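You operate a simulated robot arm through the tools that you are given. There is no shell and no other tool. Be economical: measure what you need, move in short steps, check, and stop when the job is done.

You are at the controls of a simulated robot arm. One attempt, no reset.

Task
Zero the moisture meter, read bottles 3 and 1, and stand the wetter one in WET.
Fine: the probe goes back in its cup.

Only the result counts: the job must be done as asked and must still hold three seconds after the hand-in. Knocking over, shifting, dropping, spilling or breaking anything else fails it.

Robot
A 7-joint arm with a two-finger parallel gripper, fixed in place. Base frame: the origin is at the foot of the arm, x ahead of it, y to its left, z up; the work surface is at about z = 900. Readings come in mm, rad, newtons and seconds.
With the tool pointing down near the work surface it reaches from about 300 to 680 mm from the base axis. Its first joint turns from -1.152 to 1.152 rad. Payload 1.57 kg.
The tool frame sits at the grasp point between the pads (the TCP): z along the fingers, y along the line on which they close. The tips reach 30 mm beyond it. Largest opening 110 mm; finger width 24, thickness 12; the body of the gripper, 48 by 112 mm, starts 78 mm behind the TCP.
Orientation is told as [roll, pitch, yaw] about the base's x, y, z axes, in that order, counted from this pose: with the fingers straight down and closing along the base's y, the tool's x points along the base's -x, its y along +y and its z along -z.

Tools
- The arm moves only by the tool move_arm. Its argument "motion" is a list of rows, each an object (a shift or turn left out is 0, a gripper value left out holds the last) with "fingers": the finger opening in mm, from 0 to 110; "slide": the shift along the tool's x, y, z in units of 500 mm (1.0 is 500 mm), a list of three; "angular": the turn, a rotation vector about the tool's x, y, z in units of 90 degrees (1.0 is 90 degrees), a list of three. In form: [{"fingers": fingers, "slide": [dx, dy, dz], "angular": [ax, ay, az]}, ...]. A call has 1 to 12 rows; each row is the pose to reach, as a shift and turn from the pose commanded when the call began, along the tool's axes at that moment. A call with a number of a shift or a turn outside -1 to 1 is refused whole. Rows are played at 5 a second. More than 50 mm and 0.15 rad between two rows, or a gripper value outside its range, and nothing of the call is played. Where a pose cannot be reached the arm comes as near as it can. A force on the tool above 90 N (or 10 N above the force at the start of the call, whichever is more), or a blocked arm, ends the call early, and 0.2 s more pass. The fingers move at their own pace (about 108 mm/s each) and stop on an object; they squeeze with about 40 N. The grip force told is the motor's: it shows also when the fingers shut on nothing. Time passes only in rows, and 0.2 s behind the last, so rows that repeat a pose let the fingers close. The reply holds the time, the measured pose of the TCP, the force on the tool along the base axes, the opening and the grip force, in the units named above and with some noise, and new pictures: "show" is both (left out), scene, wrist or none.
- Cameras (640 x 400 px; columns grow to the right, rows downward): "scene" is fixed at [162.7, -381.7, 1421.7]; the picture's right is [0.83, -0.56, 0.00], its down [-0.21, -0.32, -0.92] and it looks along [0.52, 0.77, -0.38] (base axes); focal length 256 px, centre (320, 200). "wrist" rides on the gripper at [70, 16, -141] in the tool frame; the picture's right is [-0.23, 0.97, 0.00], its down [-0.86, -0.20, -0.48] and it looks along [-0.47, -0.11, 0.88] (tool axes); focal length 222 px, centre (320, 200). There is no depth. A picture from a camera that has moved, and an enlarged one, comes with that camera's place and axes in the base frame and with its lens.
- close_up(camera, box): a new picture of the part [left, top, right, bottom] of that camera's present view, enlarged. It takes no simulated time.
- finish_job(): hands the job in; it is judged then, once.

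Work in short steps. Places have to be worked out from the pictures, the camera data and where the tool is seen: move nearer, look again, correct. Check each grasp and each placing, and mend what went wrong. You have 120 turns and 200 pictures in all, those below and enlarged ones among them. Open the gripper and draw the arm clear of the work before you hand the job in, unless the task says otherwise; then end with one line.

The tools are called after "Emit:" as a command line: name --argument value ..., lists and objects as JSON in quotes. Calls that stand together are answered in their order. move_arm: Moves the arm, as the interface text tells. Its arguments: {"type":"object","properties":{"motion":{"type":"array"},"show":{"type":"string","enum":["both","scene","wrist","none"]}},"required":["motion"]} The other tools are called the same way: close_up (camera, box) takes an enlarged picture of a part of a camera's view; finish_job () hands the job in.

At the start:

```text
time: 0.0
tcp_pos: [356.6, 83.5, 1323.4]
ee_rot: [0.002, 0.001, 0.0]
ft_force: [0.3, -1.9, -0.1]
gripper_width: 110.0
finger_force: 0.1
```

scene: 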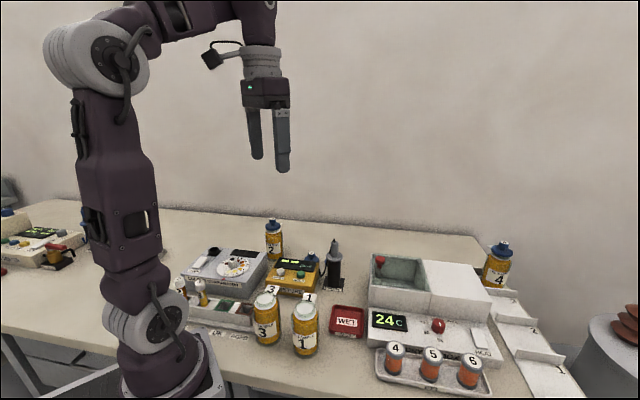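
wrist: 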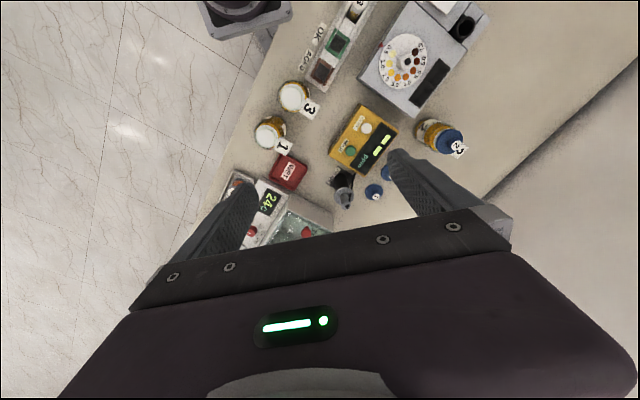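

I start with enlarged views of the meter, bottles and the probe.

Emit:
close_up --camera "scene" --box '[170, 210, 370, 370]'

Emit:
close_up --camera "wrist" --box '[230, 60, 480, 220]'

Emit:
close_up --camera "scene" --box '[250, 225, 350, 305]'

```text
2.50 times, centred on (270, 290) of scene
camera zoom: at [162.7, -381.7, 1421.7], right [0.83, -0.56, 0.0], down [-0.21, -0.32, -0.92], along [0.52, 0.77, -0.38], focal length 639 px, centre (445, -25)
```

zoom: 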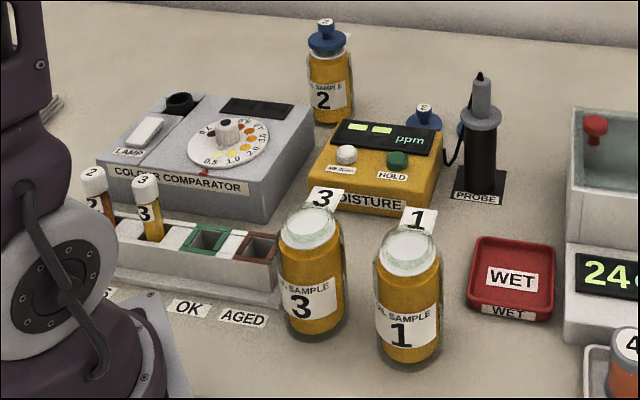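

```text
2.50 times, centred on (355, 140) of wrist
camera zoom: at [286.4, 98.3, 1463.7], right [0.23, 0.97, 0.0], down [0.86, -0.2, 0.48], along [0.47, -0.11, -0.88], focal length 555 px, centre (232, 350)
```

zoom: 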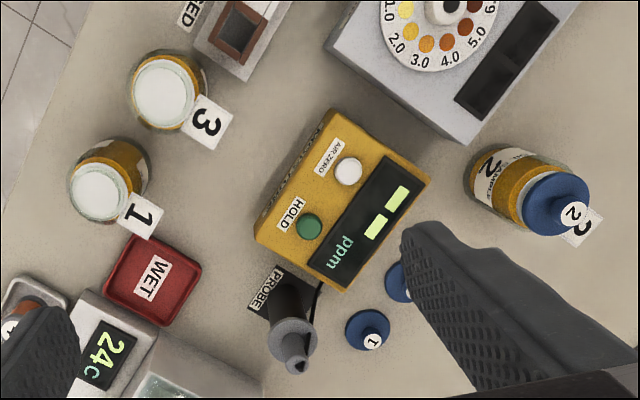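

```text
5.00 times, centred on (300, 265) of scene
camera zoom: at [162.7, -381.7, 1421.7], right [0.83, -0.56, 0.0], down [-0.21, -0.32, -0.92], along [0.52, 0.77, -0.38], focal length 1279 px, centre (420, -125)
```

zoom: 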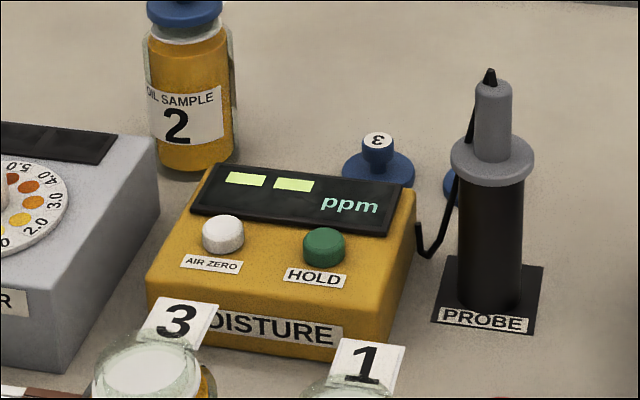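

Bottles 1 and 3 stand open (caps on the table). By triangulation AIR ZERO is at about (404,176,961), HOLD at about (446,135), and the probe top at about (531,97,1059). I go above AIR ZERO with closed fingers and look.

Emit:
move_arm --motion '[{"fingers": 0, "slide": [-0.016, 0.031, 0.0745]}, {"slide": [-0.032, 0.062, 0.149]}, {"slide": [-0.048, 0.093, 0.2235]}, {"slide": [-0.064, 0.124, 0.298]}, {"slide": [-0.08, 0.155, 0.3725]}, {"slide": [-0.0948, 0.185, 0.447]}, {"slide": [-0.0948, 0.185, 0.447]}]'

```text
time: 1.6
tcp_pos: [403.2, 174.7, 1099.1]
ee_rot: [0.001, 0.0, -0.001]
ft_force: [0.0, -0.5, 0.0]
gripper_width: 0.1
finger_force: 20.8
camera wrist: at [334.0, 189.6, 1241.0], right [0.23, 0.97, 0.0], down [0.85, -0.2, 0.48], along [0.47, -0.11, -0.88], focal length 222 px, centre (320, 200)
```

scene: 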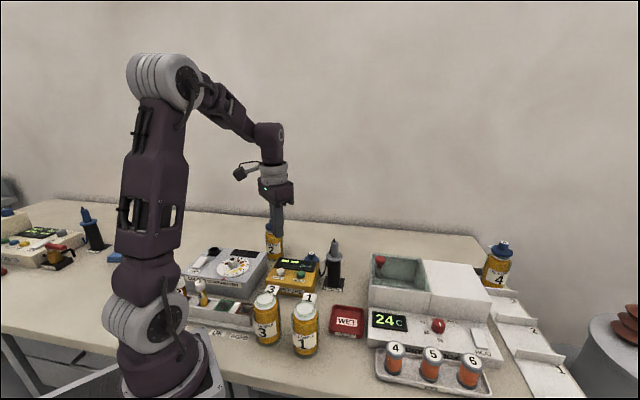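
wrist: 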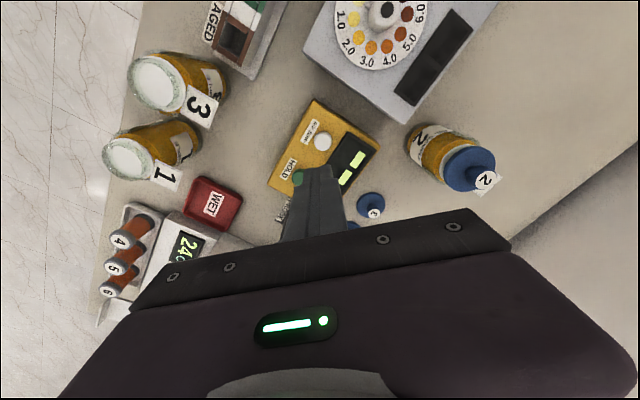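

The new view confirms AIR ZERO at (403.6,176,961), and bottle mouths at about (304,41,1007) for 3 and (363,-29,1007) for 1. I press AIR ZERO straight down and look.

Emit:
move_arm --motion '[{"slide": [0, 0, 0.08]}, {"slide": [0, 0, 0.16]}, {"slide": [0, 0, 0.2]}, {"slide": [0, 0, 0.214]}, {"slide": [0, 0, 0.222]}, {"slide": [0, 0, 0.226]}]'

Emit:
close_up --camera "scene" --box '[250, 225, 350, 305]'

```text
time: 3.0
tcp_pos: [403.8, 176.2, 987.2]
ee_rot: [0.002, 0.0, 0.001]
ft_force: [0.9, -0.5, 0.3]
gripper_width: 0.1
finger_force: 21.3
camera wrist: at [334.2, 190.8, 1127.6], right [0.23, 0.97, 0.0], down [0.86, -0.2, 0.48], along [0.47, -0.11, -0.88], focal length 222 px, centre (320, 200)
```

scene: 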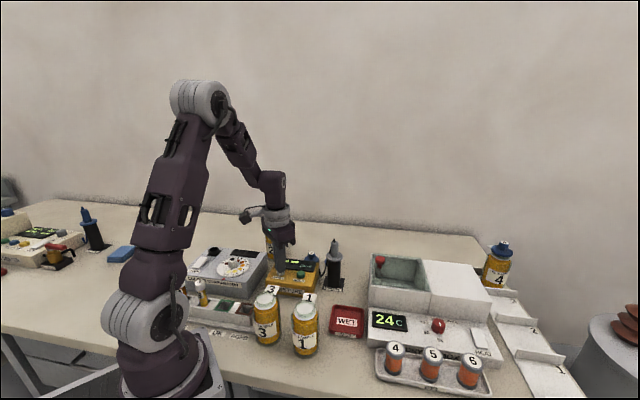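
wrist: 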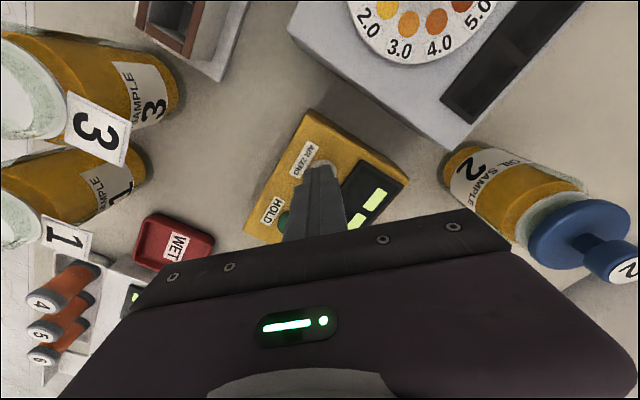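

```text
5.00 times, centred on (300, 265) of scene
camera zoom: at [162.7, -381.7, 1421.7], right [0.83, -0.56, 0.0], down [-0.21, -0.32, -0.92], along [0.52, 0.77, -0.38], focal length 1279 px, centre (420, -125)
```

zoom: 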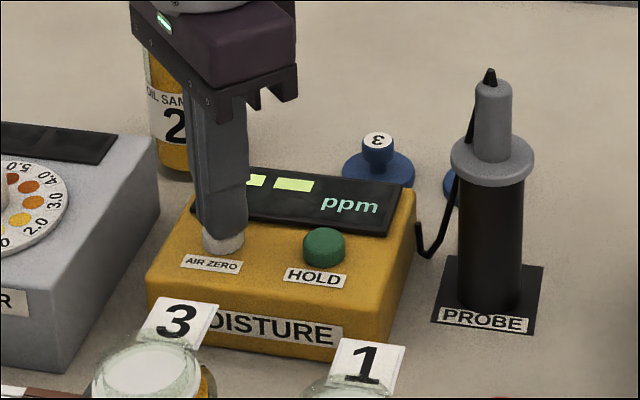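

There is no contact force yet, so the tips are just at the button. I go on down in small steps.

Emit:
move_arm --motion '[{"slide": [0, 0, 0.004]}, {"slide": [0, 0, 0.008]}, {"slide": [0, 0, 0.012]}]' --show "none"

Emit:
close_up --camera "scene" --box '[250, 225, 350, 305]'

```text
time: 3.8
tcp_pos: [403.7, 176.6, 979.7]
ee_rot: [0.002, -0.002, 0.002]
ft_force: [-0.5, 0.8, 9.5]
gripper_width: 0.0
finger_force: 21.8
```

```text
5.00 times, centred on (300, 265) of scene
camera zoom: at [162.6, -381.7, 1421.7], right [0.83, -0.56, 0.0], down [-0.21, -0.32, -0.92], along [0.52, 0.77, -0.38], focal length 1279 px, centre (420, -125)
```

zoom: 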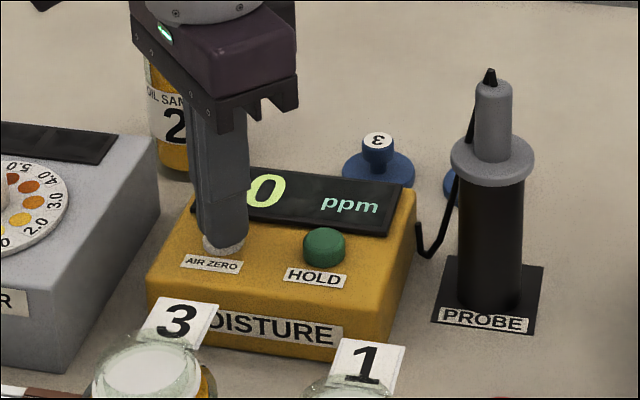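

The display shows 0, so the meter is zeroed. I lift off, move above the probe with the fingers open, and look.

Emit:
move_arm --motion '[{"slide": [0, 0, -0.09]}, {"slide": [0, 0, -0.18]}, {"slide": [0, 0, -0.28]}, {"slide": [-0.06, -0.04, -0.32]}, {"fingers": 70, "slide": [-0.13, -0.08, -0.34]}, {"slide": [-0.19, -0.12, -0.34]}, {"slide": [-0.254, -0.158, -0.34]}, {"slide": [-0.254, -0.158, -0.34]}]'

Emit:
close_up --camera "scene" --box '[250, 205, 375, 305]'

Emit:
close_up --camera "wrist" --box '[220, 60, 420, 220]'

```text
time: 5.6
tcp_pos: [529.5, 97.8, 1150.3]
ee_rot: [0.0, 0.0, 0.001]
ft_force: [-0.7, -0.2, 0.1]
gripper_width: 70.3
finger_force: 0.0
camera wrist: at [459.9, 112.1, 1290.6], right [0.23, 0.97, 0.0], down [0.86, -0.2, 0.48], along [0.47, -0.11, -0.88], focal length 222 px, centre (320, 200)
```

scene: 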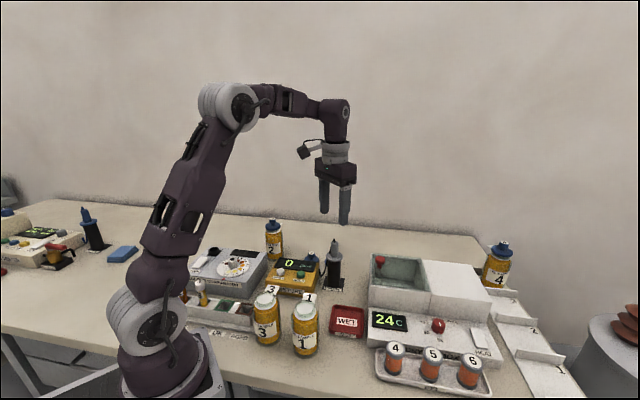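
wrist: 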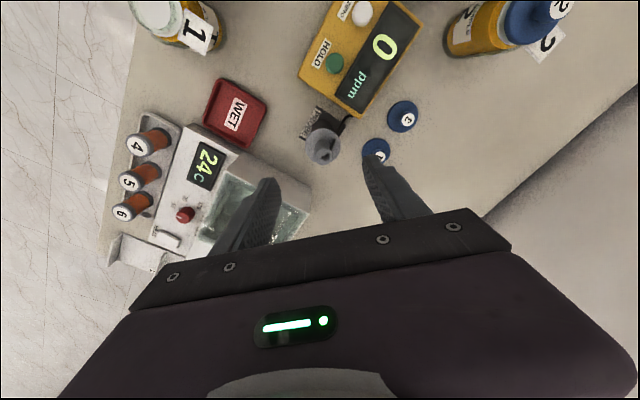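

```text
4.00 times, centred on (312, 255) of scene
camera zoom: at [162.7, -381.7, 1421.7], right [0.83, -0.56, 0.0], down [-0.21, -0.32, -0.92], along [0.52, 0.77, -0.38], focal length 1023 px, centre (350, -20)
```

zoom: 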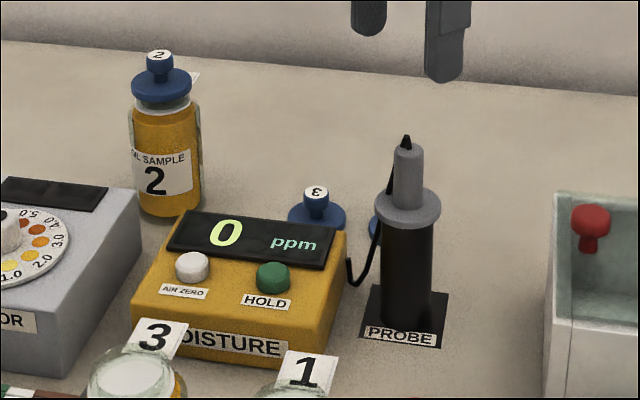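

```text
2.50 times, centred on (320, 140) of wrist
camera zoom: at [459.9, 112.1, 1290.6], right [0.23, 0.97, 0.0], down [0.86, -0.2, 0.48], along [0.47, -0.11, -0.88], focal length 555 px, centre (320, 350)
```

zoom: 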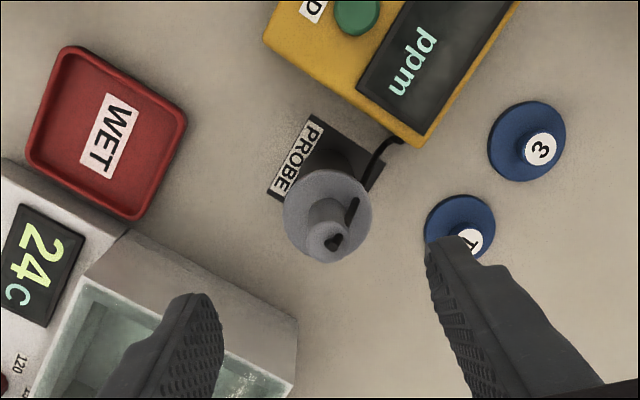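

The meter still reads 0, and the knob axis is at about (534.5,99). The cable droops off towards +y/-x, so I turn the gripper by -60° yaw to close across the cable rather than on it, and look again.

Emit:
move_arm --motion '[{"slide": [-0.01, 0.003, 0], "angular": [0, 0, 0.0833]}, {"slide": [-0.01, 0.003, 0], "angular": [0, 0, 0.1667]}, {"slide": [-0.01, 0.003, 0], "angular": [0, 0, 0.25]}, {"slide": [-0.01, 0.003, 0], "angular": [0, 0, 0.3333]}, {"slide": [-0.01, 0.003, 0], "angular": [0, 0, 0.4167]}, {"slide": [-0.01, 0.003, 0], "angular": [0, 0, 0.5]}, {"slide": [-0.01, 0.003, 0], "angular": [0, 0, 0.5833]}, {"slide": [-0.01, 0.003, 0], "angular": [0, 0, 0.6667]}, {"slide": [-0.01, 0.003, 0.05], "angular": [0, 0, 0.6667]}]'

Emit:
close_up --camera "wrist" --box '[220, 60, 420, 220]'

```text
time: 7.6
tcp_pos: [535.2, 95.9, 1125.6]
ee_rot: [-0.001, 0.001, -1.05]
ft_force: [-0.8, 0.4, 0.9]
gripper_width: 70.0
finger_force: 0.1
camera wrist: at [514.4, 165.0, 1267.0], right [0.96, 0.29, 0.0], down [0.25, -0.84, 0.48], along [0.14, -0.46, -0.88], focal length 222 px, centre (320, 200)
```

scene: 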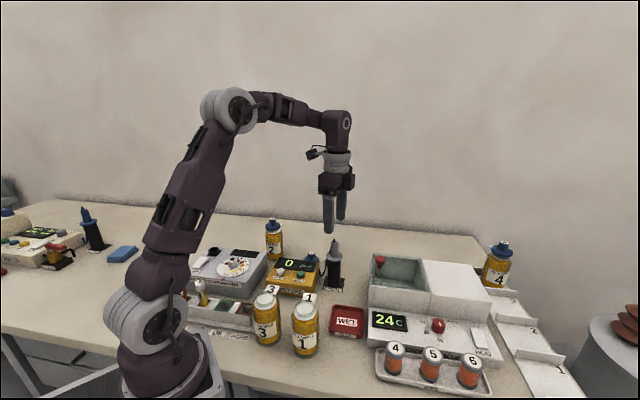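
wrist: 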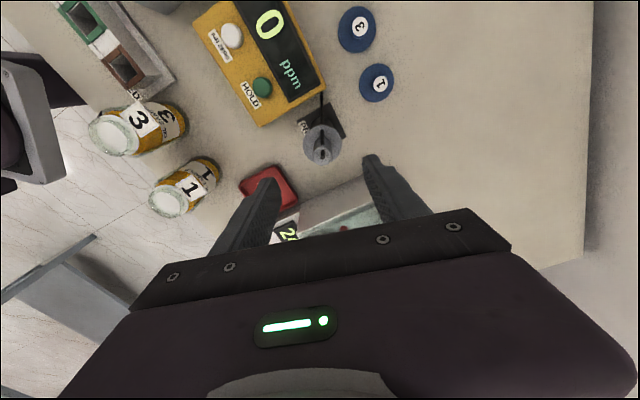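

```text
2.50 times, centred on (320, 140) of wrist
camera zoom: at [514.4, 165.0, 1267.0], right [0.96, 0.29, 0.0], down [0.25, -0.84, 0.48], along [0.14, -0.46, -0.88], focal length 555 px, centre (320, 350)
```

zoom: 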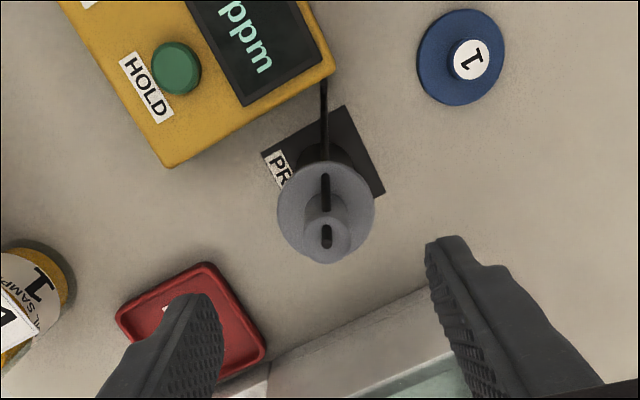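

The cable now lies in the plane between the fingers. I estimate the probe axis at (537,100), flange top at about 1003 and knob top at about 1045. I descend to TCP z 1037 and close.

Emit:
move_arm --motion '[{"slide": [0.0053, 0.0072, 0.06]}, {"slide": [0.0053, 0.0072, 0.12]}, {"slide": [0.0053, 0.0072, 0.177]}, {"slide": [0.0053, 0.0072, 0.177]}, {"fingers": 0, "slide": [0.0053, 0.0072, 0.177]}, {"slide": [0.0053, 0.0072, 0.177]}, {"slide": [0.0053, 0.0072, 0.177]}]'

Emit:
close_up --camera "scene" --box '[280, 205, 380, 285]'

```text
time: 9.2
tcp_pos: [539.4, 101.5, 1034.6]
ee_rot: [0.0, -0.001, -1.047]
ft_force: [0.5, 0.3, 0.4]
gripper_width: 19.3
finger_force: 33.5
camera wrist: at [517.6, 169.7, 1176.4], right [0.96, 0.29, 0.0], down [0.25, -0.84, 0.48], along [0.14, -0.46, -0.88], focal length 222 px, centre (320, 200)
```

scene: 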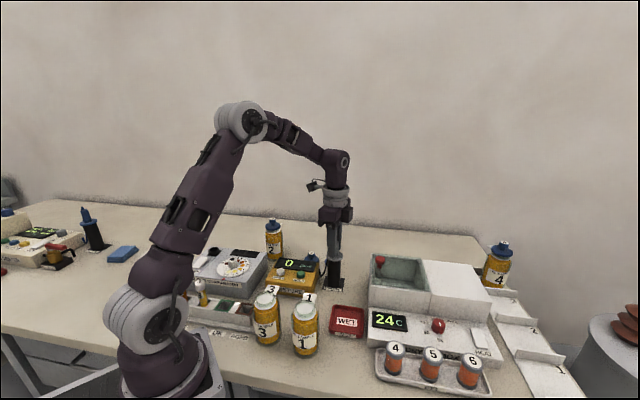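
wrist: 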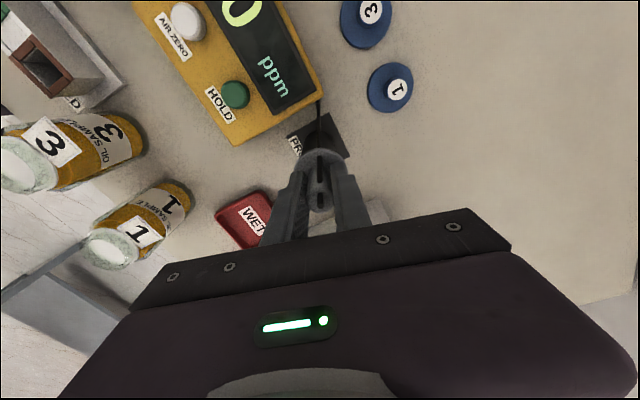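

```text
5.00 times, centred on (330, 245) of scene
camera zoom: at [162.7, -381.7, 1421.7], right [0.83, -0.56, 0.0], down [-0.21, -0.32, -0.92], along [0.52, 0.77, -0.38], focal length 1279 px, centre (270, -25)
```

zoom: 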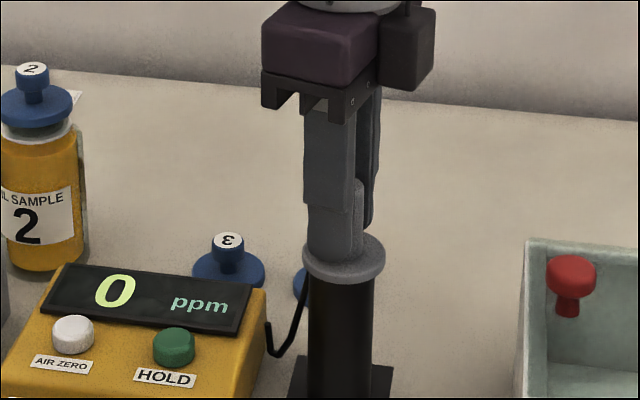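

The knob is gripped (19.3 mm), fingertips just above the flange. I lift straight up 130 mm to clear the cup and look at the probe's length.

Emit:
move_arm --motion '[{"slide": [0, 0, -0.03]}, {"slide": [0, 0, -0.1]}, {"slide": [0, 0, -0.18]}, {"slide": [0, 0, -0.26]}, {"slide": [0, 0, -0.26]}]'

Emit:
close_up --camera "scene" --box '[270, 185, 395, 285]'

```text
time: 10.4
tcp_pos: [539.1, 103.0, 1166.7]
ee_rot: [0.001, -0.001, -1.048]
ft_force: [0.5, -0.2, -1.1]
gripper_width: 19.7
finger_force: 33.2
camera wrist: at [518.5, 170.4, 1307.9], right [0.96, 0.29, 0.0], down [0.25, -0.84, 0.48], along [0.14, -0.46, -0.88], focal length 222 px, centre (320, 200)
```

scene: 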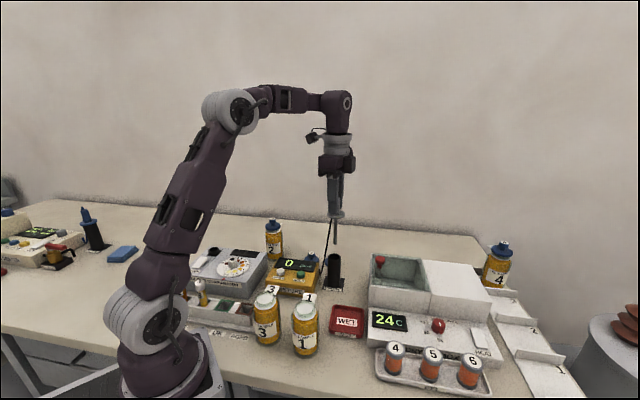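
wrist: 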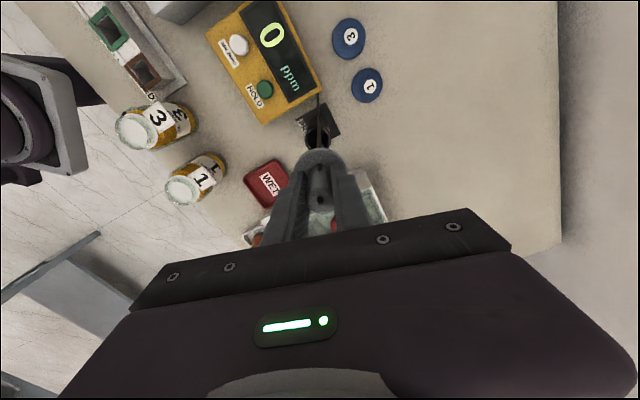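

```text
4.00 times, centred on (332, 235) of scene
camera zoom: at [162.7, -381.7, 1421.7], right [0.83, -0.56, 0.0], down [-0.21, -0.32, -0.92], along [0.52, 0.77, -0.38], focal length 1023 px, centre (270, 60)
```

zoom: 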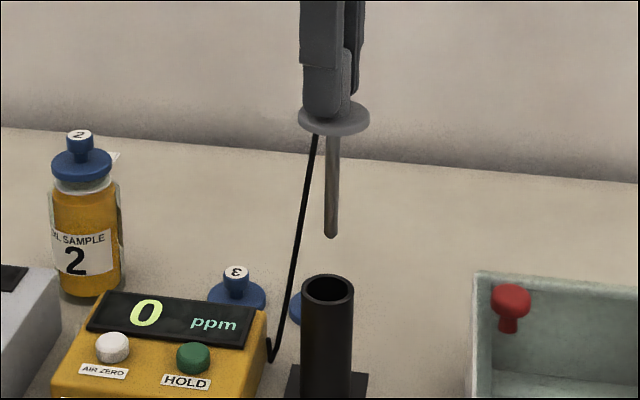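

The probe is out: the rod is about 72 mm below the flange, tip at about TCP-110. I look closely at the open bottle mouths before dipping.

Emit:
close_up --camera "wrist" --box '[90, 70, 290, 230]'

Emit:
close_up --camera "scene" --box '[240, 280, 340, 360]'

```text
2.50 times, centred on (190, 150) of wrist
camera zoom: at [518.5, 170.4, 1307.9], right [0.96, 0.29, 0.0], down [0.25, -0.84, 0.48], along [0.14, -0.46, -0.88], focal length 555 px, centre (645, 325)
```

zoom: 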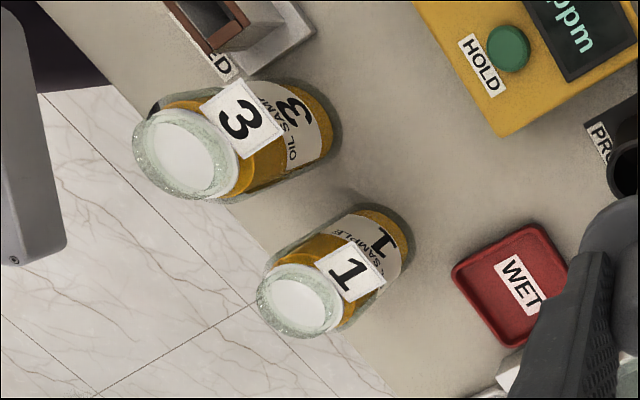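

```text
5.00 times, centred on (290, 320) of scene
camera zoom: at [162.7, -381.7, 1421.7], right [0.83, -0.56, 0.0], down [-0.21, -0.32, -0.92], along [0.52, 0.77, -0.38], focal length 1279 px, centre (470, -400)
```

zoom: 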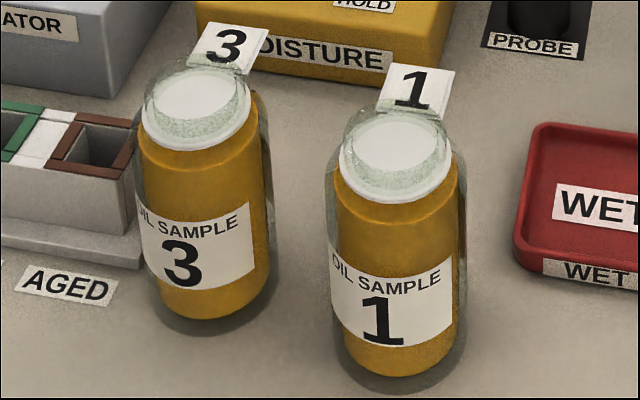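

Both mouths are about 40 mm wide with something white inside: bottle 3 at (303,40.5), bottle 1 at (364,-30). I carry the probe at this height to above bottle 3.

Emit:
move_arm --motion '[{"slide": [0.0216, -0.078, 0]}, {"slide": [0.0431, -0.156, 0]}, {"slide": [0.0647, -0.234, 0]}, {"slide": [0.0863, -0.312, 0]}, {"slide": [0.1078, -0.39, 0]}, {"slide": [0.1294, -0.468, 0]}, {"slide": [0.1294, -0.468, 0]}]'

Emit:
close_up --camera "scene" --box '[220, 230, 345, 330]'

Emit:
close_up --camera "wrist" --box '[220, 80, 420, 240]'

```text
time: 12.0
tcp_pos: [300.9, 43.9, 1165.5]
ee_rot: [0.0, 0.0, -1.046]
ft_force: [0.1, -0.8, -0.4]
gripper_width: 19.8
finger_force: 33.8
camera wrist: at [280.0, 110.9, 1305.6], right [0.96, 0.29, 0.0], down [0.25, -0.84, 0.48], along [0.14, -0.46, -0.88], focal length 222 px, centre (320, 200)
```

scene: 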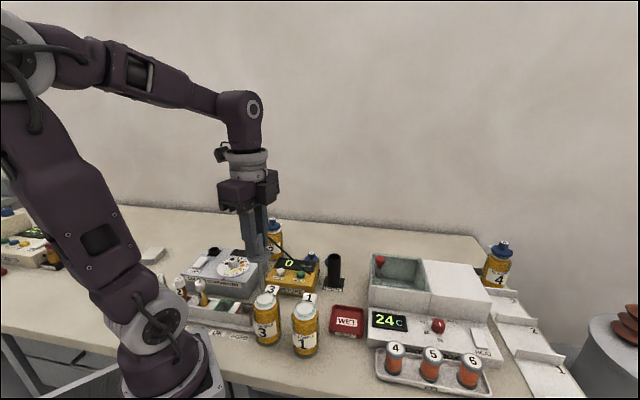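
wrist: 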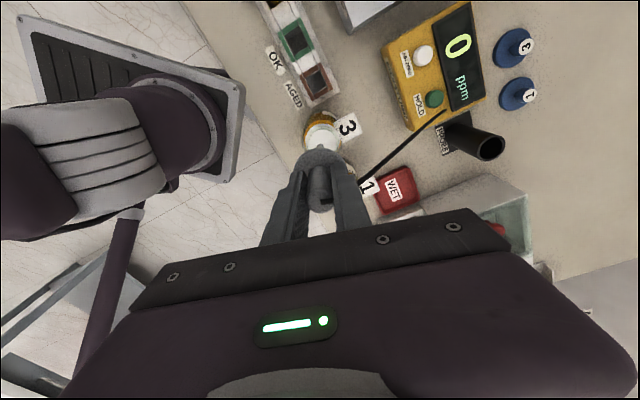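

```text
4.00 times, centred on (282, 280) of scene
camera zoom: at [162.7, -381.7, 1421.7], right [0.83, -0.56, 0.0], down [-0.21, -0.32, -0.92], along [0.52, 0.77, -0.38], focal length 1023 px, centre (470, -120)
```

zoom: 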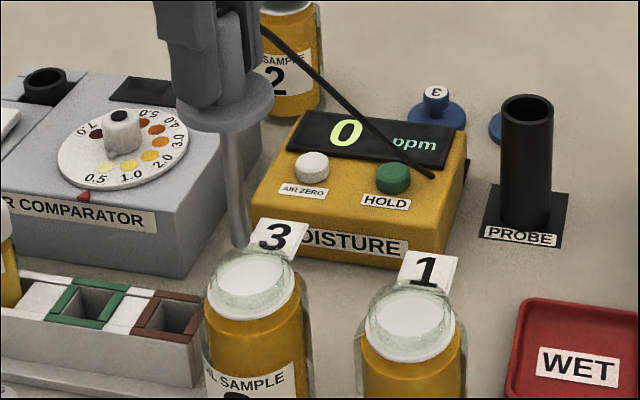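

```text
2.50 times, centred on (320, 160) of wrist
camera zoom: at [280.0, 110.9, 1305.6], right [0.96, 0.29, 0.0], down [0.25, -0.84, 0.48], along [0.14, -0.46, -0.88], focal length 555 px, centre (320, 300)
```

zoom: 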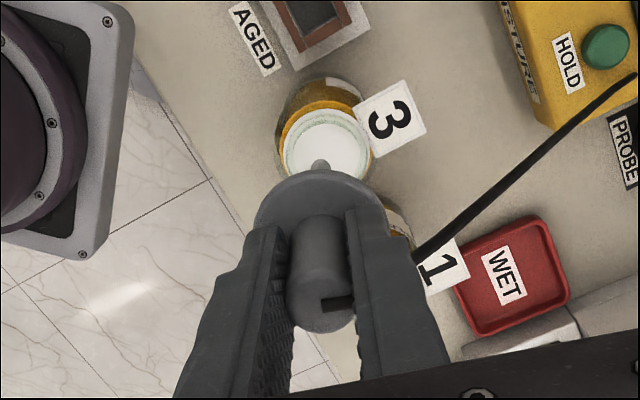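

The rod tip triangulates to about (302,43.5,1038), over the mouth of bottle 3 (centre about (304,42.5)). I nudge to centre and lower gently until the tip is just inside the neck, watching the force.

Emit:
move_arm --motion '[{"slide": [-0.0037, 0.0025, 0.03]}, {"slide": [-0.0037, 0.0025, 0.06]}, {"slide": [-0.0037, 0.0025, 0.08]}, {"slide": [-0.0037, 0.0025, 0.09]}, {"slide": [-0.0037, 0.0025, 0.1]}]' --show "none"

Emit:
close_up --camera "scene" --box '[220, 245, 345, 345]'

Emit:
close_up --camera "wrist" --box '[220, 80, 420, 240]'

```text
time: 13.2
tcp_pos: [304.2, 40.6, 1115.4]
ee_rot: [-0.001, 0.0, -1.045]
ft_force: [-0.8, 0.4, -0.8]
gripper_width: 19.5
finger_force: 33.5
```

```text
4.00 times, centred on (282, 295) of scene
camera zoom: at [162.7, -381.7, 1421.7], right [0.83, -0.56, 0.0], down [-0.21, -0.32, -0.92], along [0.52, 0.77, -0.38], focal length 1023 px, centre (470, -180)
```

zoom: 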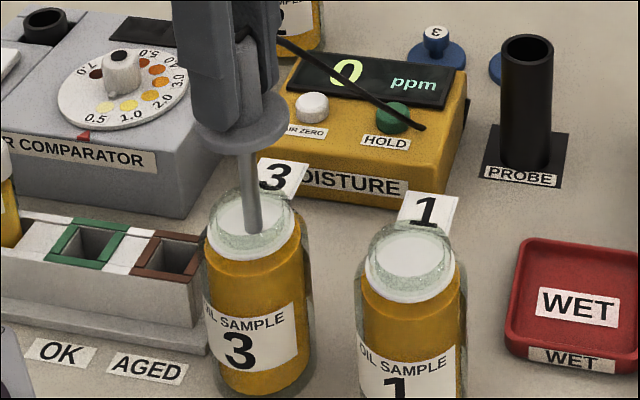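

```text
2.50 times, centred on (320, 160) of wrist
camera zoom: at [283.6, 108.2, 1256.6], right [0.96, 0.29, 0.0], down [0.25, -0.84, 0.48], along [0.14, -0.46, -0.88], focal length 555 px, centre (320, 300)
```

zoom: 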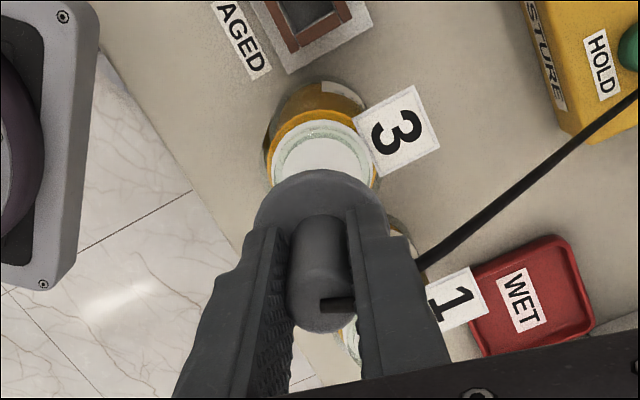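

The rod is centred in the neck. I lower in 4–5 mm steps, watching force and display.

Emit:
move_arm --motion '[{"slide": [0, 0, 0.008]}, {"slide": [0, 0, 0.016]}, {"slide": [0, 0, 0.024]}, {"slide": [0, 0, 0.032]}]' --show "none"

Emit:
close_up --camera "scene" --box '[220, 245, 345, 345]'

```text
time: 14.2
tcp_pos: [305.1, 39.5, 1099.3]
ee_rot: [0.001, 0.0, -1.047]
ft_force: [-0.3, -0.2, -0.5]
gripper_width: 19.6
finger_force: 34.0
```

```text
4.00 times, centred on (282, 295) of scene
camera zoom: at [162.7, -381.7, 1421.7], right [0.83, -0.56, 0.0], down [-0.21, -0.32, -0.92], along [0.52, 0.77, -0.38], focal length 1023 px, centre (470, -180)
```

zoom: 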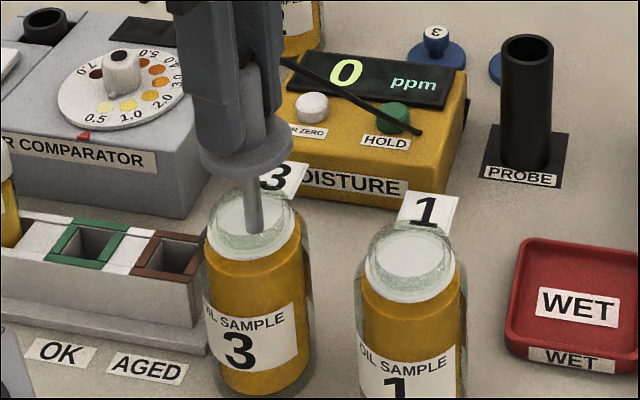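

The rod passes the white disc without force and the display still shows 0. I go another 25 mm deeper.

Emit:
move_arm --motion '[{"slide": [0, 0, 0.01]}, {"slide": [0, 0, 0.02]}, {"slide": [0, 0, 0.03]}, {"slide": [0, 0, 0.04]}, {"slide": [0, 0, 0.05]}, {"slide": [0, 0, 0.05]}, {"slide": [0, 0, 0.05]}]' --show "none"

Emit:
close_up --camera "scene" --box '[220, 245, 345, 345]'

```text
time: 15.8
tcp_pos: [304.7, 40.4, 1076.5]
ee_rot: [0.001, 0.0, -1.048]
ft_force: [0.3, -0.3, -0.4]
gripper_width: 19.6
finger_force: 33.7
```

```text
4.00 times, centred on (282, 295) of scene
camera zoom: at [162.7, -381.7, 1421.7], right [0.83, -0.56, 0.0], down [-0.21, -0.32, -0.92], along [0.52, 0.77, -0.38], focal length 1023 px, centre (470, -180)
```

zoom: 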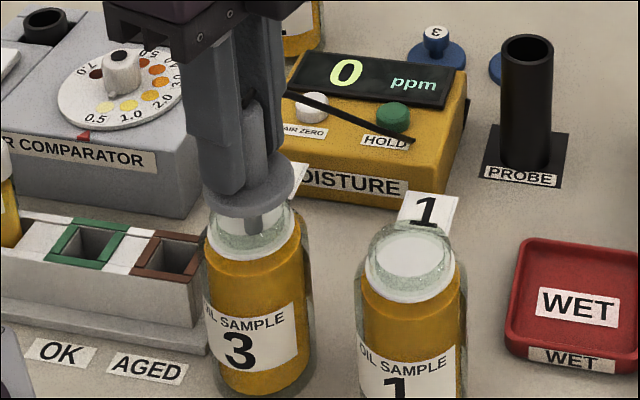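

Still 0, with the flange about 25–30 mm above the rim. I go 18 mm deeper and wait a second or two for the reading.

Emit:
move_arm --motion '[{"slide": [0, 0, 0.01]}, {"slide": [0, 0, 0.02]}, {"slide": [0, 0, 0.03]}, {"slide": [0, 0, 0.036]}, {"slide": [0, 0, 0.036]}, {"slide": [0, 0, 0.036]}, {"slide": [0, 0, 0.036]}, {"slide": [0, 0, 0.036]}, {"slide": [0, 0, 0.036]}, {"slide": [0, 0, 0.036]}]' --show "none"

Emit:
close_up --camera "scene" --box '[220, 245, 345, 345]'

```text
time: 18.0
tcp_pos: [303.9, 39.7, 1058.0]
ee_rot: [0.0, 0.001, -1.046]
ft_force: [-0.9, 0.4, -0.3]
gripper_width: 19.8
finger_force: 33.5
```

```text
4.00 times, centred on (282, 295) of scene
camera zoom: at [162.7, -381.7, 1421.7], right [0.83, -0.56, 0.0], down [-0.21, -0.32, -0.92], along [0.52, 0.77, -0.38], focal length 1023 px, centre (470, -180)
```

zoom: 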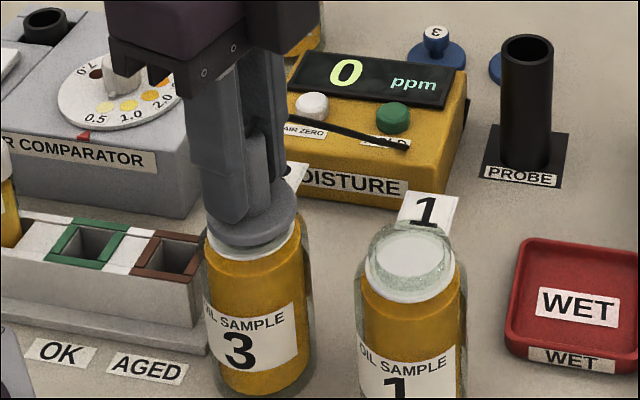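

Still 0 and no contact. I wait longer at this depth, in case the meter settles slowly.

Emit:
move_arm --motion '[{"slide": [0, 0, 0.008]}, {"slide": [0, 0, 0.008]}, {"slide": [0, 0, 0.008]}, {"slide": [0, 0, 0.008]}, {"slide": [0, 0, 0.008]}, {"slide": [0, 0, 0.008]}, {"slide": [0, 0, 0.008]}, {"slide": [0, 0, 0.008]}, {"slide": [0, 0, 0.008]}, {"slide": [0, 0, 0.008]}, {"slide": [0, 0, 0.008]}, {"slide": [0, 0, 0.008]}]' --show "none"

Emit:
close_up --camera "scene" --box '[220, 245, 345, 345]'

```text
time: 20.6
tcp_pos: [304.0, 40.6, 1054.4]
ee_rot: [-0.001, 0.001, -1.048]
ft_force: [0.0, -2.2, 16.6]
gripper_width: 19.5
finger_force: 33.9
```

```text
4.00 times, centred on (282, 295) of scene
camera zoom: at [162.6, -381.8, 1421.7], right [0.83, -0.56, 0.0], down [-0.21, -0.32, -0.92], along [0.52, 0.77, -0.38], focal length 1023 px, centre (470, -180)
```

zoom: 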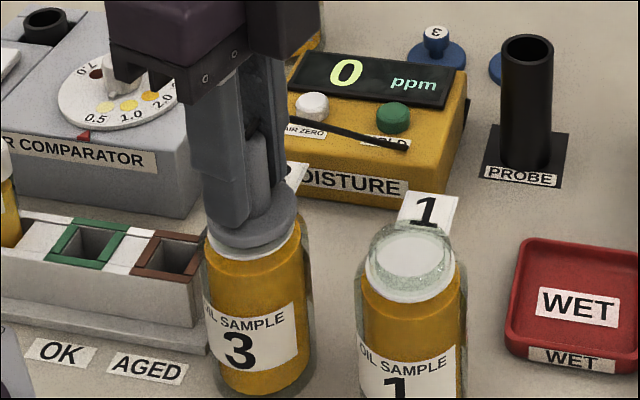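

The force of 16.6 N means the flange has met something, probably the bottle rim. I back off 2 mm and inspect closely.

Emit:
move_arm --motion '[{"slide": [0, 0, -0.004]}, {"slide": [0, 0, -0.004]}]'

Emit:
close_up --camera "scene" --box '[255, 270, 305, 310]'

Emit:
close_up --camera "wrist" --box '[260, 110, 380, 206]'

```text
time: 21.2
tcp_pos: [303.9, 39.7, 1055.1]
ee_rot: [0.0, 0.001, -1.048]
ft_force: [0.5, 0.2, -1.0]
gripper_width: 19.7
finger_force: 33.3
camera wrist: at [283.0, 107.6, 1196.4], right [0.96, 0.29, 0.0], down [0.25, -0.84, 0.48], along [0.14, -0.46, -0.88], focal length 222 px, centre (320, 200)
```

scene: 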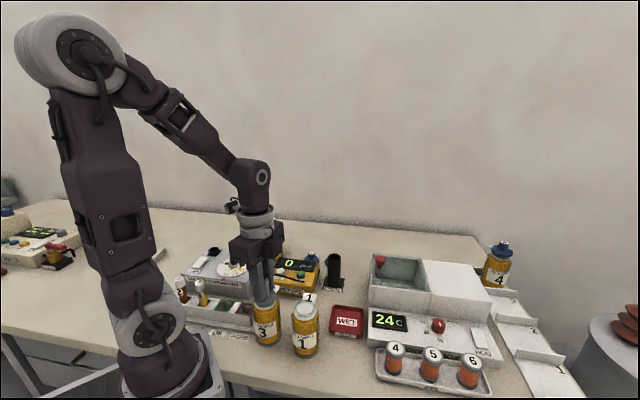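
wrist: 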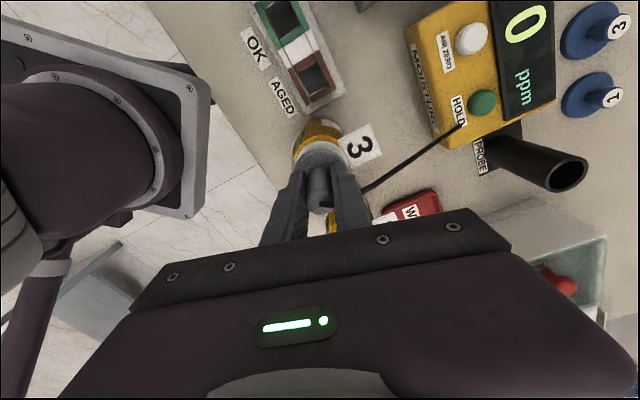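

```text
10.00 times, centred on (280, 290) of scene
camera zoom: at [162.7, -381.7, 1421.7], right [0.83, -0.56, 0.0], down [-0.21, -0.32, -0.92], along [0.52, 0.77, -0.38], focal length 2558 px, centre (720, -700)
```

zoom: 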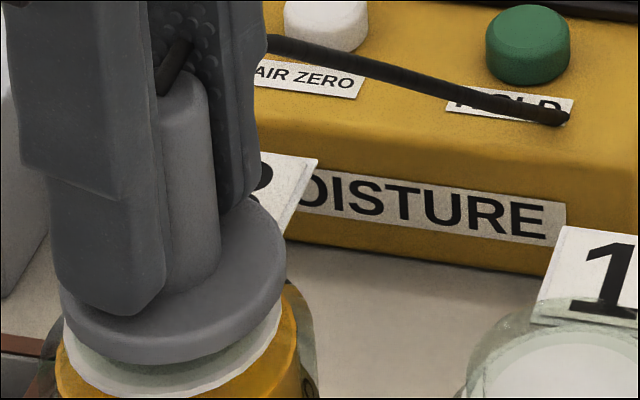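

```text
4.17 times, centred on (320, 158) of wrist
camera zoom: at [283.0, 107.6, 1196.4], right [0.96, 0.29, 0.0], down [0.25, -0.84, 0.48], along [0.14, -0.46, -0.88], focal length 926 px, centre (320, 375)
```

zoom: 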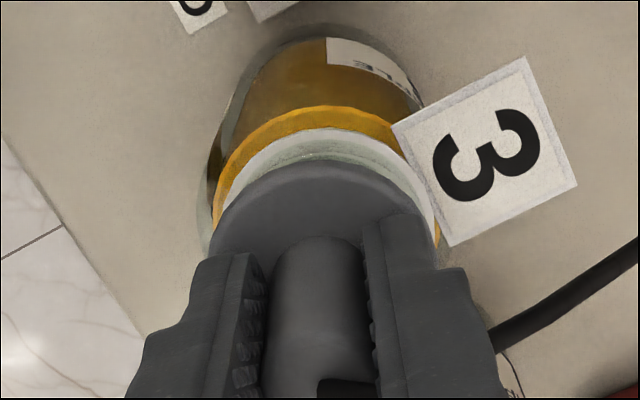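

The flange sits on the rim, so the bottle can hold the probe. The reading probably needs HOLD, so I release gently with a small opening to avoid the tag, lift away straight, and check that the probe stands.

Emit:
move_arm --motion '[{"slide": [0, 0, 0.002]}, {"fingers": 34, "slide": [0, 0, 0.002]}, {"slide": [0, 0, 0.002]}, {"slide": [0, 0, -0.02]}, {"slide": [0, 0, -0.06]}, {"slide": [0, 0, -0.12]}, {"slide": [0, 0, -0.2]}]'

Emit:
close_up --camera "scene" --box '[220, 245, 345, 345]'

Emit:
close_up --camera "wrist" --box '[220, 80, 420, 240]'

```text
time: 22.8
tcp_pos: [304.1, 39.8, 1156.1]
ee_rot: [-0.001, 0.0, -1.045]
ft_force: [-0.3, 0.7, -0.6]
gripper_width: 34.1
finger_force: 0.0
camera wrist: at [283.3, 106.5, 1297.2], right [0.96, 0.29, 0.0], down [0.25, -0.84, 0.48], along [0.14, -0.46, -0.88], focal length 222 px, centre (320, 200)
```

scene: 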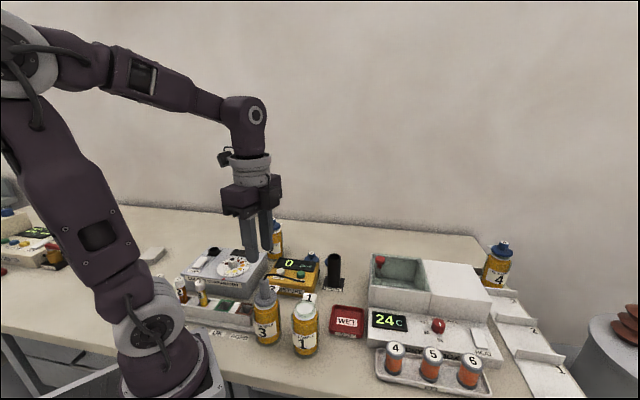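
wrist: 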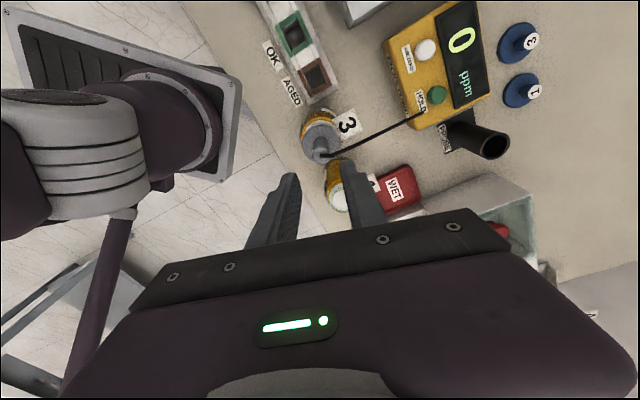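

```text
4.00 times, centred on (282, 295) of scene
camera zoom: at [162.7, -381.7, 1421.7], right [0.83, -0.56, 0.0], down [-0.21, -0.32, -0.92], along [0.52, 0.77, -0.38], focal length 1023 px, centre (470, -180)
```

zoom: 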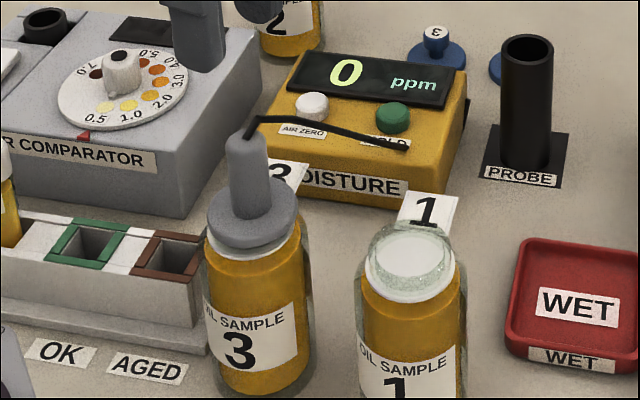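

```text
2.50 times, centred on (320, 160) of wrist
camera zoom: at [283.3, 106.5, 1297.2], right [0.96, 0.29, 0.0], down [0.25, -0.84, 0.48], along [0.14, -0.46, -0.88], focal length 555 px, centre (320, 300)
```

zoom: 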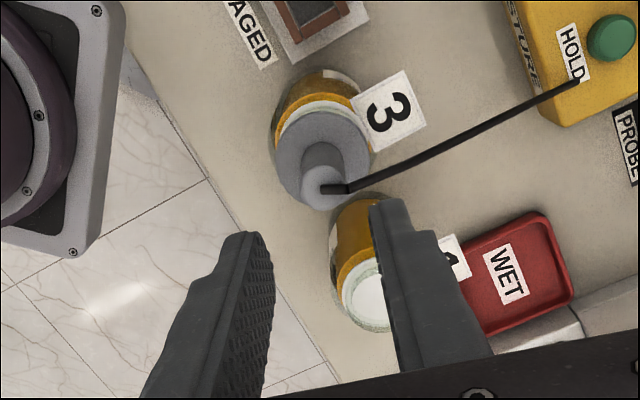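

The probe stands on the rim of bottle 3. I close the fingers, go above HOLD at about (445.5,134.5), come partway down and check alignment.

Emit:
move_arm --motion '[{"fingers": 0, "slide": [0.005, 0.085, 0]}, {"slide": [0.011, 0.17, 0]}, {"slide": [0.017, 0.255, 0]}, {"slide": [0.0222, 0.3396, 0]}, {"slide": [0.0222, 0.3396, 0.09]}, {"slide": [0.0222, 0.3396, 0.18]}, {"slide": [0.0222, 0.3396, 0.27]}, {"slide": [0.0222, 0.3396, 0.32]}]' --show "none"

Emit:
close_up --camera "scene" --box '[230, 225, 355, 325]'

Emit:
close_up --camera "wrist" --box '[220, 80, 420, 240]'

```text
time: 24.6
tcp_pos: [447.9, 133.0, 996.7]
ee_rot: [0.0, -0.001, -1.047]
ft_force: [0.4, 0.0, -0.1]
gripper_width: 0.0
finger_force: 22.0
```

```text
4.00 times, centred on (292, 275) of scene
camera zoom: at [162.7, -381.7, 1421.7], right [0.83, -0.56, 0.0], down [-0.21, -0.32, -0.92], along [0.52, 0.77, -0.38], focal length 1023 px, centre (430, -100)
```

zoom: 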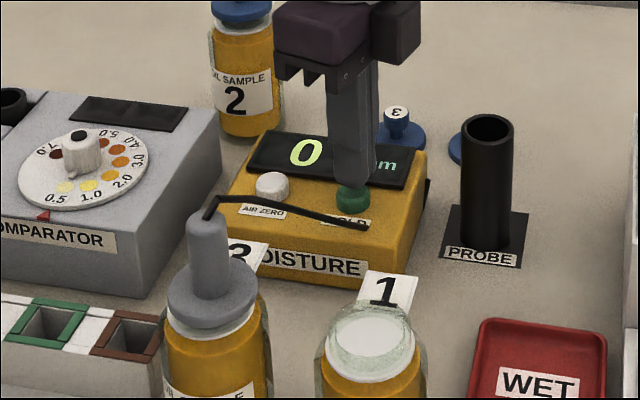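

```text
2.50 times, centred on (320, 160) of wrist
camera zoom: at [427.1, 200.7, 1138.2], right [0.96, 0.29, 0.0], down [0.25, -0.84, 0.48], along [0.14, -0.46, -0.88], focal length 555 px, centre (320, 300)
```

zoom: 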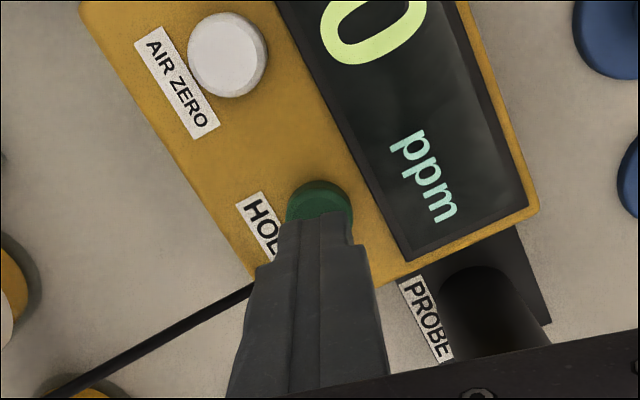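

The tip is over HOLD. I press down about 15 mm in small steps.

Emit:
move_arm --motion '[{"slide": [0, 0, 0.016]}, {"slide": [0, 0, 0.024]}, {"slide": [0, 0, 0.03]}, {"slide": [0, 0, 0.034]}]' --show "none"

Emit:
close_up --camera "scene" --box '[230, 225, 355, 325]'

```text
time: 25.6
tcp_pos: [445.6, 134.1, 979.2]
ee_rot: [0.004, -0.001, -1.048]
ft_force: [2.2, -4.3, 15.6]
gripper_width: 0.0
finger_force: 21.7
```

```text
4.00 times, centred on (292, 275) of scene
camera zoom: at [162.5, -381.9, 1421.7], right [0.83, -0.56, 0.0], down [-0.21, -0.32, -0.92], along [0.52, 0.77, -0.38], focal length 1023 px, centre (430, -100)
```

zoom: 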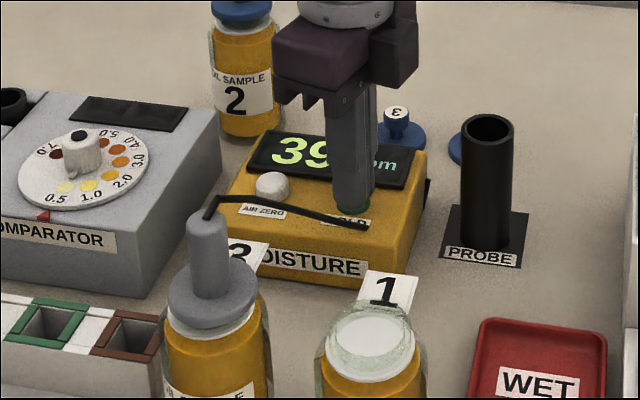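

HOLD gives a number, "39..." partly hidden. I lift, return above bottle 3 with the fingers opening to 34, and read the display in full.

Emit:
move_arm --motion '[{"slide": [0, 0, -0.04]}, {"slide": [0, 0, -0.13]}, {"slide": [0, 0, -0.22]}, {"slide": [0, 0, -0.31]}, {"slide": [0, 0, -0.354]}, {"slide": [-0.005, -0.085, -0.354]}, {"fingers": 34, "slide": [-0.011, -0.17, -0.354]}, {"slide": [-0.017, -0.255, -0.354]}, {"slide": [-0.0222, -0.3396, -0.354]}, {"slide": [-0.0222, -0.3396, -0.354]}]' --show "none"

Emit:
close_up --camera "scene" --box '[230, 225, 355, 325]'

Emit:
close_up --camera "wrist" --box '[220, 80, 420, 240]'

```text
time: 27.8
tcp_pos: [304.4, 39.7, 1155.7]
ee_rot: [0.0, -0.001, -1.047]
ft_force: [0.3, 1.1, 0.3]
gripper_width: 34.1
finger_force: 0.1
```

```text
4.00 times, centred on (292, 275) of scene
camera zoom: at [162.7, -381.7, 1421.7], right [0.83, -0.56, 0.0], down [-0.21, -0.32, -0.92], along [0.52, 0.77, -0.38], focal length 1023 px, centre (430, -100)
```

zoom: 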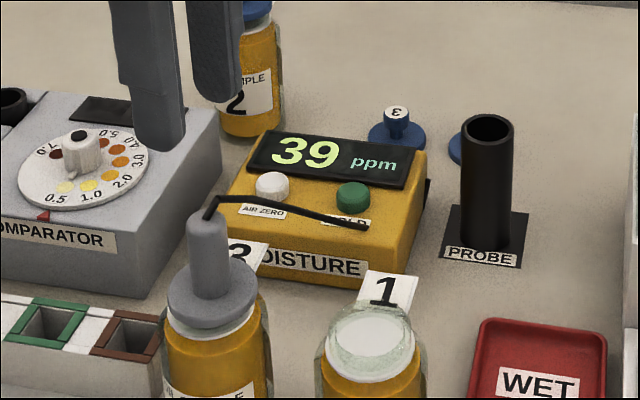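

```text
2.50 times, centred on (320, 160) of wrist
camera zoom: at [283.6, 107.8, 1296.7], right [0.96, 0.29, 0.0], down [0.25, -0.84, 0.48], along [0.14, -0.46, -0.88], focal length 555 px, centre (320, 300)
```

zoom: 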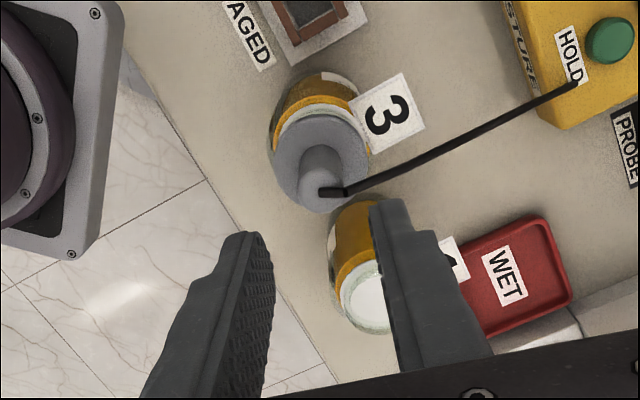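

Bottle 3 reads 39 ppm. I go straight down and regrip the probe, then lift it out to z 1156.

Emit:
move_arm --motion '[{"slide": [0, 0, 0.08]}, {"slide": [0, 0, 0.15]}, {"slide": [0, 0, 0.202]}, {"fingers": 0, "slide": [0, 0, 0.202]}, {"slide": [0, 0, 0.202]}, {"slide": [0, 0, 0.202]}]' --show "none"

Emit:
close_up --camera "scene" --box '[220, 245, 345, 345]'

```text
time: 29.2
tcp_pos: [304.5, 40.8, 1053.6]
ee_rot: [0.001, 0.0, -1.047]
ft_force: [0.7, 0.0, 1.2]
gripper_width: 19.9
finger_force: 33.9
```

```text
4.00 times, centred on (282, 295) of scene
camera zoom: at [162.7, -381.7, 1421.7], right [0.83, -0.56, 0.0], down [-0.21, -0.32, -0.92], along [0.52, 0.77, -0.38], focal length 1023 px, centre (470, -180)
```

zoom: 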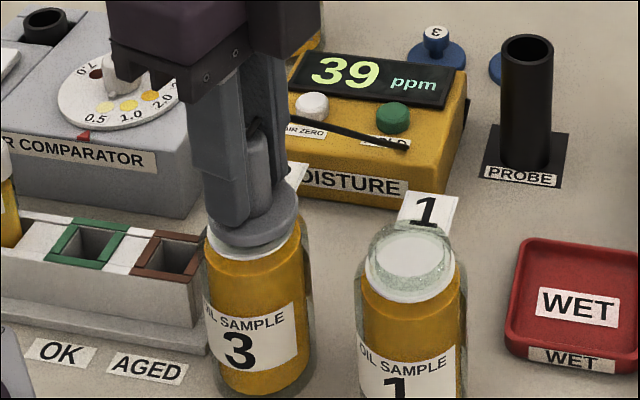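

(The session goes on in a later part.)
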